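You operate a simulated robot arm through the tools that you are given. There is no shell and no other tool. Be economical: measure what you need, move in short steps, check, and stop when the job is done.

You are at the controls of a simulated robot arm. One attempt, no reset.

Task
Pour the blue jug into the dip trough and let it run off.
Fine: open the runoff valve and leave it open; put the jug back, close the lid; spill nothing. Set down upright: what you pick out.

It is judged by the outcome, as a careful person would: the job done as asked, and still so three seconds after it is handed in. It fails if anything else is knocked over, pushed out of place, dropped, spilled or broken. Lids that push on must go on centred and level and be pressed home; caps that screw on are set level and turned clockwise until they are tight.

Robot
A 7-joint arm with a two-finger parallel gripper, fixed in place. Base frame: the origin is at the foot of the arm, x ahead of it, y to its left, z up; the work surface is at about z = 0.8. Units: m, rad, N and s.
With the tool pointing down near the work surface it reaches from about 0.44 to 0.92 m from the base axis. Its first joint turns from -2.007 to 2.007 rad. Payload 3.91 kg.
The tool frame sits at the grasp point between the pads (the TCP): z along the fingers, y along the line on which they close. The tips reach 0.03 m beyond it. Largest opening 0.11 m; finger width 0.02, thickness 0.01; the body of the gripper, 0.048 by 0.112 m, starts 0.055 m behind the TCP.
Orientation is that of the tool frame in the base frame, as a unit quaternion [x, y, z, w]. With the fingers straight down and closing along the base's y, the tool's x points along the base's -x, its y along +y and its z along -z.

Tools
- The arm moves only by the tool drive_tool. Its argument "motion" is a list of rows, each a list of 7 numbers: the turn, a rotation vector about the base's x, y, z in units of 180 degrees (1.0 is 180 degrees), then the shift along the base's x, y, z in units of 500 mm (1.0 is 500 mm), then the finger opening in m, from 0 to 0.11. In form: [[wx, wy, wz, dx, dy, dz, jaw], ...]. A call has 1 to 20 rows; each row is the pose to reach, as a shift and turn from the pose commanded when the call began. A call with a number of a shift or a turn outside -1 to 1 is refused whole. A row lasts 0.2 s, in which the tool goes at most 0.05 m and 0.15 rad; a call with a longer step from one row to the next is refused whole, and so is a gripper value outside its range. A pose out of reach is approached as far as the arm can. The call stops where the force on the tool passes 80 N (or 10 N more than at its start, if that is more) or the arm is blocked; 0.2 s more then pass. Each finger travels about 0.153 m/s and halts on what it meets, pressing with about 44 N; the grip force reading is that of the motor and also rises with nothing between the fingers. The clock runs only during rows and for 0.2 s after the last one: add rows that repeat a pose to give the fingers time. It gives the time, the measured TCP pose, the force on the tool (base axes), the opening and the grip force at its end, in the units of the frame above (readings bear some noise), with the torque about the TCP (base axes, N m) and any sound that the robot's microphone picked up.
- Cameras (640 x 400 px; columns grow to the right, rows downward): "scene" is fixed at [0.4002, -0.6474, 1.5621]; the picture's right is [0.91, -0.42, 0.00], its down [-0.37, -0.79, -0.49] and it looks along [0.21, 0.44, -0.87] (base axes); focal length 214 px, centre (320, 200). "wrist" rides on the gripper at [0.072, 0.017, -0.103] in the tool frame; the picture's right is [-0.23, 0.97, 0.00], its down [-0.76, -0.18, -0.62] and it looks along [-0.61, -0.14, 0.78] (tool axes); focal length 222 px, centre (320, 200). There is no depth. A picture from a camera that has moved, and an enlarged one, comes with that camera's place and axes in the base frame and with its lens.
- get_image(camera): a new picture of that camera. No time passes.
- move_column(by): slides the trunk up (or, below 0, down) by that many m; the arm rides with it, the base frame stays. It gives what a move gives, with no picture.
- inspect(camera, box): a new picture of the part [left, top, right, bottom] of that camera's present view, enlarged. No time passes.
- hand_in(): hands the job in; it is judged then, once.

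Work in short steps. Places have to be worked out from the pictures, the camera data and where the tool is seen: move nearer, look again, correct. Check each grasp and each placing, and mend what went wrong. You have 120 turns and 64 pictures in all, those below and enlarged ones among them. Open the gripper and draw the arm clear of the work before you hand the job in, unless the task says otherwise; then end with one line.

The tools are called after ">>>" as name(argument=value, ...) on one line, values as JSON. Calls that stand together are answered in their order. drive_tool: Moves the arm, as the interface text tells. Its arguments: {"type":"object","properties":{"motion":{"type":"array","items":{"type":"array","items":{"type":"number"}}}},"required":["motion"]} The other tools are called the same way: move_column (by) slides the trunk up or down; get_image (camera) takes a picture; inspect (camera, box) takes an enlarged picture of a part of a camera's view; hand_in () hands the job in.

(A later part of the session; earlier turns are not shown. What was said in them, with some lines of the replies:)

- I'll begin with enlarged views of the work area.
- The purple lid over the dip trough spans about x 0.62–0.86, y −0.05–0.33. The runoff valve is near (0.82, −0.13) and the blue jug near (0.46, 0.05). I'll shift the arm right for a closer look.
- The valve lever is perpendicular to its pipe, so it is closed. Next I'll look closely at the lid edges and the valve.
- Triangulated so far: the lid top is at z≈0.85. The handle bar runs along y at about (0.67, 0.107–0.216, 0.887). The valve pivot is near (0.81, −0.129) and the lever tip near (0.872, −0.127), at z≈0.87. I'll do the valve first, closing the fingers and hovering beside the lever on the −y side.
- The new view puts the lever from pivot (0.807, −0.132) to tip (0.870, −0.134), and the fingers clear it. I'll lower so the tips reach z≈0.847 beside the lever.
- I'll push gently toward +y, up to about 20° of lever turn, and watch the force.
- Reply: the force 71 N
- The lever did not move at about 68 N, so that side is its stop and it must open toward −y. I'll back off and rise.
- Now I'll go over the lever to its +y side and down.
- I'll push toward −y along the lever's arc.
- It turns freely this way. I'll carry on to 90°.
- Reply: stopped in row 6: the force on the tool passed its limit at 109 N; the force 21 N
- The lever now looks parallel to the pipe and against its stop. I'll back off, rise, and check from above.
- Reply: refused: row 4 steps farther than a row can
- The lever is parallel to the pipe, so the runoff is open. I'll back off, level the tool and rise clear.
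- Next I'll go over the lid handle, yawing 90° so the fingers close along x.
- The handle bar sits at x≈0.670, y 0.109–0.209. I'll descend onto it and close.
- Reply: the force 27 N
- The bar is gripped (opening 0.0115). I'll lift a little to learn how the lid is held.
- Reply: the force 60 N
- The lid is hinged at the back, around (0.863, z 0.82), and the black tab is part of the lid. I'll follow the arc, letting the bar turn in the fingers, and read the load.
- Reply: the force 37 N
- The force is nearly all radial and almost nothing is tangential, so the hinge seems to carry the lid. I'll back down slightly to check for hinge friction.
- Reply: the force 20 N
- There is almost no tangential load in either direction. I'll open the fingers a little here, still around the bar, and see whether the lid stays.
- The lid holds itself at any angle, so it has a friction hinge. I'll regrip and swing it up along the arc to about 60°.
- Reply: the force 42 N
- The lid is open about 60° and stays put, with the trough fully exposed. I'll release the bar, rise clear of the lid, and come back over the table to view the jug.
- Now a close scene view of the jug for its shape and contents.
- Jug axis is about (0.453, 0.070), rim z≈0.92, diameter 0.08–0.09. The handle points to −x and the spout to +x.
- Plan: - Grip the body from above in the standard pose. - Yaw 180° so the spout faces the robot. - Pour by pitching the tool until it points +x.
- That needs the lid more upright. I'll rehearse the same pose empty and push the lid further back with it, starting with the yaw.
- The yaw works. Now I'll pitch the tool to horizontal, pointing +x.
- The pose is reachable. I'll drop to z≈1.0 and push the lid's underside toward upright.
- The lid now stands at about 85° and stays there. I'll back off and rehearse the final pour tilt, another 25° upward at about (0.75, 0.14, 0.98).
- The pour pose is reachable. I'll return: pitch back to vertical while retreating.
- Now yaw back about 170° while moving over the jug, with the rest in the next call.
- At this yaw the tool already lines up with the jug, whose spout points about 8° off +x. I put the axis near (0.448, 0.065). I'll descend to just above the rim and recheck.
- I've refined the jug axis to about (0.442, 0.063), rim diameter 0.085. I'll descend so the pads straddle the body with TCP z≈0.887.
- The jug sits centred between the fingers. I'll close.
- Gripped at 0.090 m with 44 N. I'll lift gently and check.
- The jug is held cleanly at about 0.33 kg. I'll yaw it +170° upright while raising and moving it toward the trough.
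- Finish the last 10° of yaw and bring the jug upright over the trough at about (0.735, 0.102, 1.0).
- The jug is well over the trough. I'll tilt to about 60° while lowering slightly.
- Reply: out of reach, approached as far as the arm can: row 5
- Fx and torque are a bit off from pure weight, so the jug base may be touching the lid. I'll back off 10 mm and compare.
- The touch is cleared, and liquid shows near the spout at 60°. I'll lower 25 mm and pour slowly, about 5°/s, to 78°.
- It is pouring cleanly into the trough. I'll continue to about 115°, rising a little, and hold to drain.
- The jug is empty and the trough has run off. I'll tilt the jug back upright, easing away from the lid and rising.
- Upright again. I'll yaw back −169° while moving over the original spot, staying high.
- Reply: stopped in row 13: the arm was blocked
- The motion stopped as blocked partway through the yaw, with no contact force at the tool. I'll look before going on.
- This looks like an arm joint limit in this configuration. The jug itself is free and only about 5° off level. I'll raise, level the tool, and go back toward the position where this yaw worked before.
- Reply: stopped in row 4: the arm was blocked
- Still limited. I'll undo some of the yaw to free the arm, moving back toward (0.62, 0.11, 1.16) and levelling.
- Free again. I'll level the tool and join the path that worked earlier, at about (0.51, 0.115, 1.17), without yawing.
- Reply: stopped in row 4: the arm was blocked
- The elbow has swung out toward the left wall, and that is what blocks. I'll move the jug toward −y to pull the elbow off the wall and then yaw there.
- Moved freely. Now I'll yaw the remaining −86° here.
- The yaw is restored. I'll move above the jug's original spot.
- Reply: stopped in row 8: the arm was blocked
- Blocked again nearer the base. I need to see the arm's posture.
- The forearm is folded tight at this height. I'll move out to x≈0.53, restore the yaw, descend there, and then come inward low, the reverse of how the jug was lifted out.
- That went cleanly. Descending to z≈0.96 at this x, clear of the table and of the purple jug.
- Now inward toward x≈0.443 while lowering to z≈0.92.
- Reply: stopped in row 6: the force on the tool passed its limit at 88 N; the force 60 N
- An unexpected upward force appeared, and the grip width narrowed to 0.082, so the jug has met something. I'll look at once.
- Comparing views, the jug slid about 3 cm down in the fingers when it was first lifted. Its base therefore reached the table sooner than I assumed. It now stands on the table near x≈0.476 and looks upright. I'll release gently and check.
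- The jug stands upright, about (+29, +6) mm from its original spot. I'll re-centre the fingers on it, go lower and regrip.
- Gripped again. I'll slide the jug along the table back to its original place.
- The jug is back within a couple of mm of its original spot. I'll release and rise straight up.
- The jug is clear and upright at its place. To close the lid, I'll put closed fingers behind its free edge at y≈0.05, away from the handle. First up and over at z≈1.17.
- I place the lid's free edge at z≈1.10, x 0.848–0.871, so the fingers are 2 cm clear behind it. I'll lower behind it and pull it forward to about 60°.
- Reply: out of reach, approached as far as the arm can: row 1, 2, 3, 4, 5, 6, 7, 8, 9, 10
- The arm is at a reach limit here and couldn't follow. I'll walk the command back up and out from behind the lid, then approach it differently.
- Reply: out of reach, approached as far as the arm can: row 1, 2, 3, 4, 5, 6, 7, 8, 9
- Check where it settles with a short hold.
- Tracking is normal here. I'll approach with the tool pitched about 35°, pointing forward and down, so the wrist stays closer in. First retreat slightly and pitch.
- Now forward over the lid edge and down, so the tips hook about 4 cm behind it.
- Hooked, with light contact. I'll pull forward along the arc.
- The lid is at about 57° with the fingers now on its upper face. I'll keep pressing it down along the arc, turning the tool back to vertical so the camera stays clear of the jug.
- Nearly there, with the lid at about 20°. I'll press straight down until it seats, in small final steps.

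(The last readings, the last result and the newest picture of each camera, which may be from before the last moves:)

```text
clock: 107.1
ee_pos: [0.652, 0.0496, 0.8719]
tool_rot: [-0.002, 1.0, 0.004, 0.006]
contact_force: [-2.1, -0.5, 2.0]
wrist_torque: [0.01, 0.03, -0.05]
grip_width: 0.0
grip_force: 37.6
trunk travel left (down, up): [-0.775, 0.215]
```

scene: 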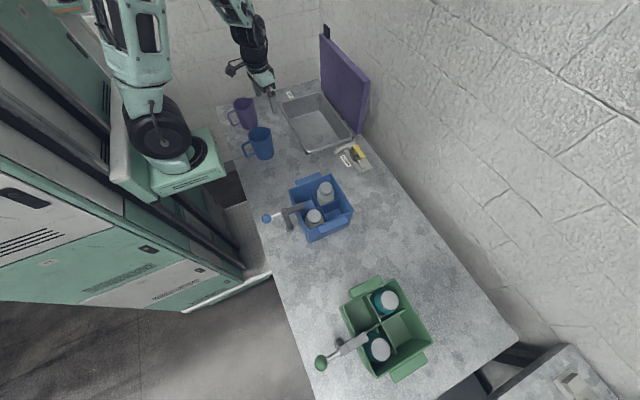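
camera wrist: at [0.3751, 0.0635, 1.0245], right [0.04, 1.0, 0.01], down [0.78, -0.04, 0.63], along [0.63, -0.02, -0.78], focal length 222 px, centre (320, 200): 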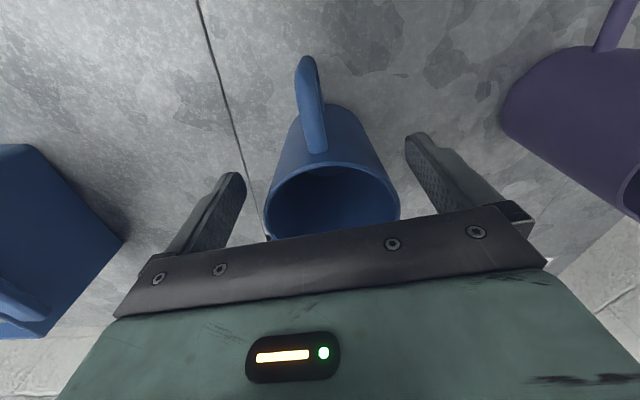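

Only 2 N so far. I'll press a little further until it resists.

>>> drive_tool(motion=[[0, 0, 0, 0, 0, -0.006, 0], [0, 0, 0, 0, 0, -0.012, 0], [0, 0, 0, 0, 0, -0.018, 0], [0, 0, 0, 0, 0, -0.024, 0], [0, 0, 0, 0, 0, -0.03, 0]])

>>> inspect(camera="scene", box=[250, 70, 370, 160])

```text
clock: 107.8
ee_pos: [0.6517, 0.0497, 0.8709]
tool_rot: [-0.001, 1.0, 0.004, 0.008]
contact_force: [-18.1, -7.2, 54.5]
wrist_torque: [-0.27, 1.07, 0.0]
grip_width: 0.0001
grip_force: 37.1
trunk travel left (down, up): [-0.775, 0.215]
stopped in row 3: the force on the tool passed its limit at 86 N (the readings are from after the stop); the commanded pose is now the measured one
```

```text
4.44 times, centred on (310, 115) of scene
camera zoom: at [0.4002, -0.6474, 1.5621], right [0.91, -0.42, 0.0], down [-0.37, -0.79, -0.49], along [0.21, 0.44, -0.87], focal length 953 px, centre (364, 578)
```

zoom: 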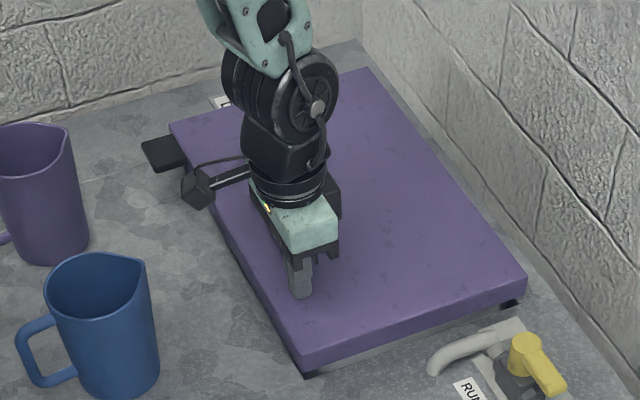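

The lid is fully down and resisting firmly. I'll raise the arm clear, keeping +x of the jug, and take a final look.

>>> drive_tool(motion=[[0, 0, 0, 0, 0, 0.05, 0], [0, 0, 0, 0, 0, 0.12, 0], [0, 0, 0, 0, 0, 0.2, 0.02], [0, 0, 0, 0, 0, 0.29, 0.04], [0, 0, 0, 0, 0, 0.38, 0.06], [0, 0, 0, 0, 0, 0.47, 0.08], [0, 0, 0, 0, 0, 0.56, 0.1], [0, 0, 0, 0, 0, 0.6, 0.1], [0, 0, 0, 0, 0, 0.6, 0.1]])

>>> get_image(camera="scene")

>>> inspect(camera="scene", box=[220, 75, 380, 175])

```text
clock: 109.8
ee_pos: [0.6531, 0.0491, 1.1669]
tool_rot: [-0.001, 1.0, 0.005, 0.008]
contact_force: [-1.1, -0.2, 0.4]
wrist_torque: [0.01, 0.0, 0.01]
grip_width: 0.1002
grip_force: 0.0
trunk travel left (down, up): [-0.775, 0.215]
```

```text
1 pictures are left
```

scene: 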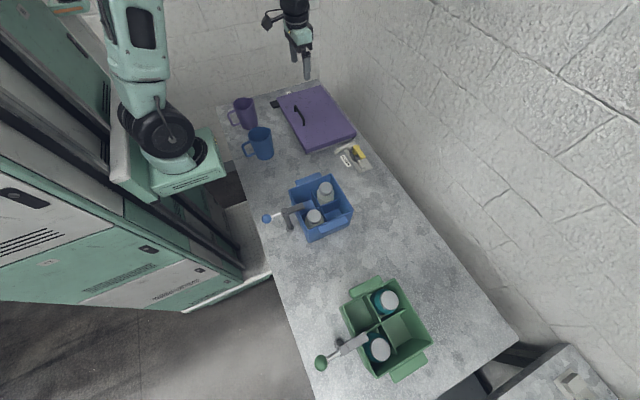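

```text
4.00 times, centred on (300, 125) of scene
camera zoom: at [0.4002, -0.6474, 1.5621], right [0.91, -0.42, 0.0], down [-0.37, -0.79, -0.49], along [0.21, 0.44, -0.87], focal length 858 px, centre (400, 500)
```

zoom: 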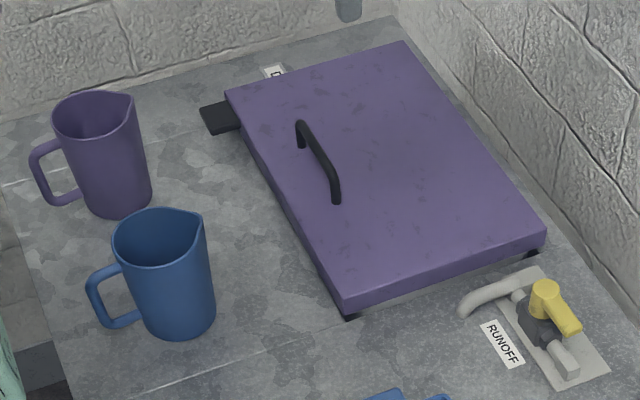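

The final view shows the lid closed, the valve open (lever along the pipe), the jug upright at its original place and no spills. The arm is clear, so I'm handing in.

>>> hand_in()

```text
The job is handed in.
```

The blue jug is emptied into the dip trough and the liquid has run off. The runoff valve is left open, the jug is back upright in its place, the lid is closed, and I saw no spills.
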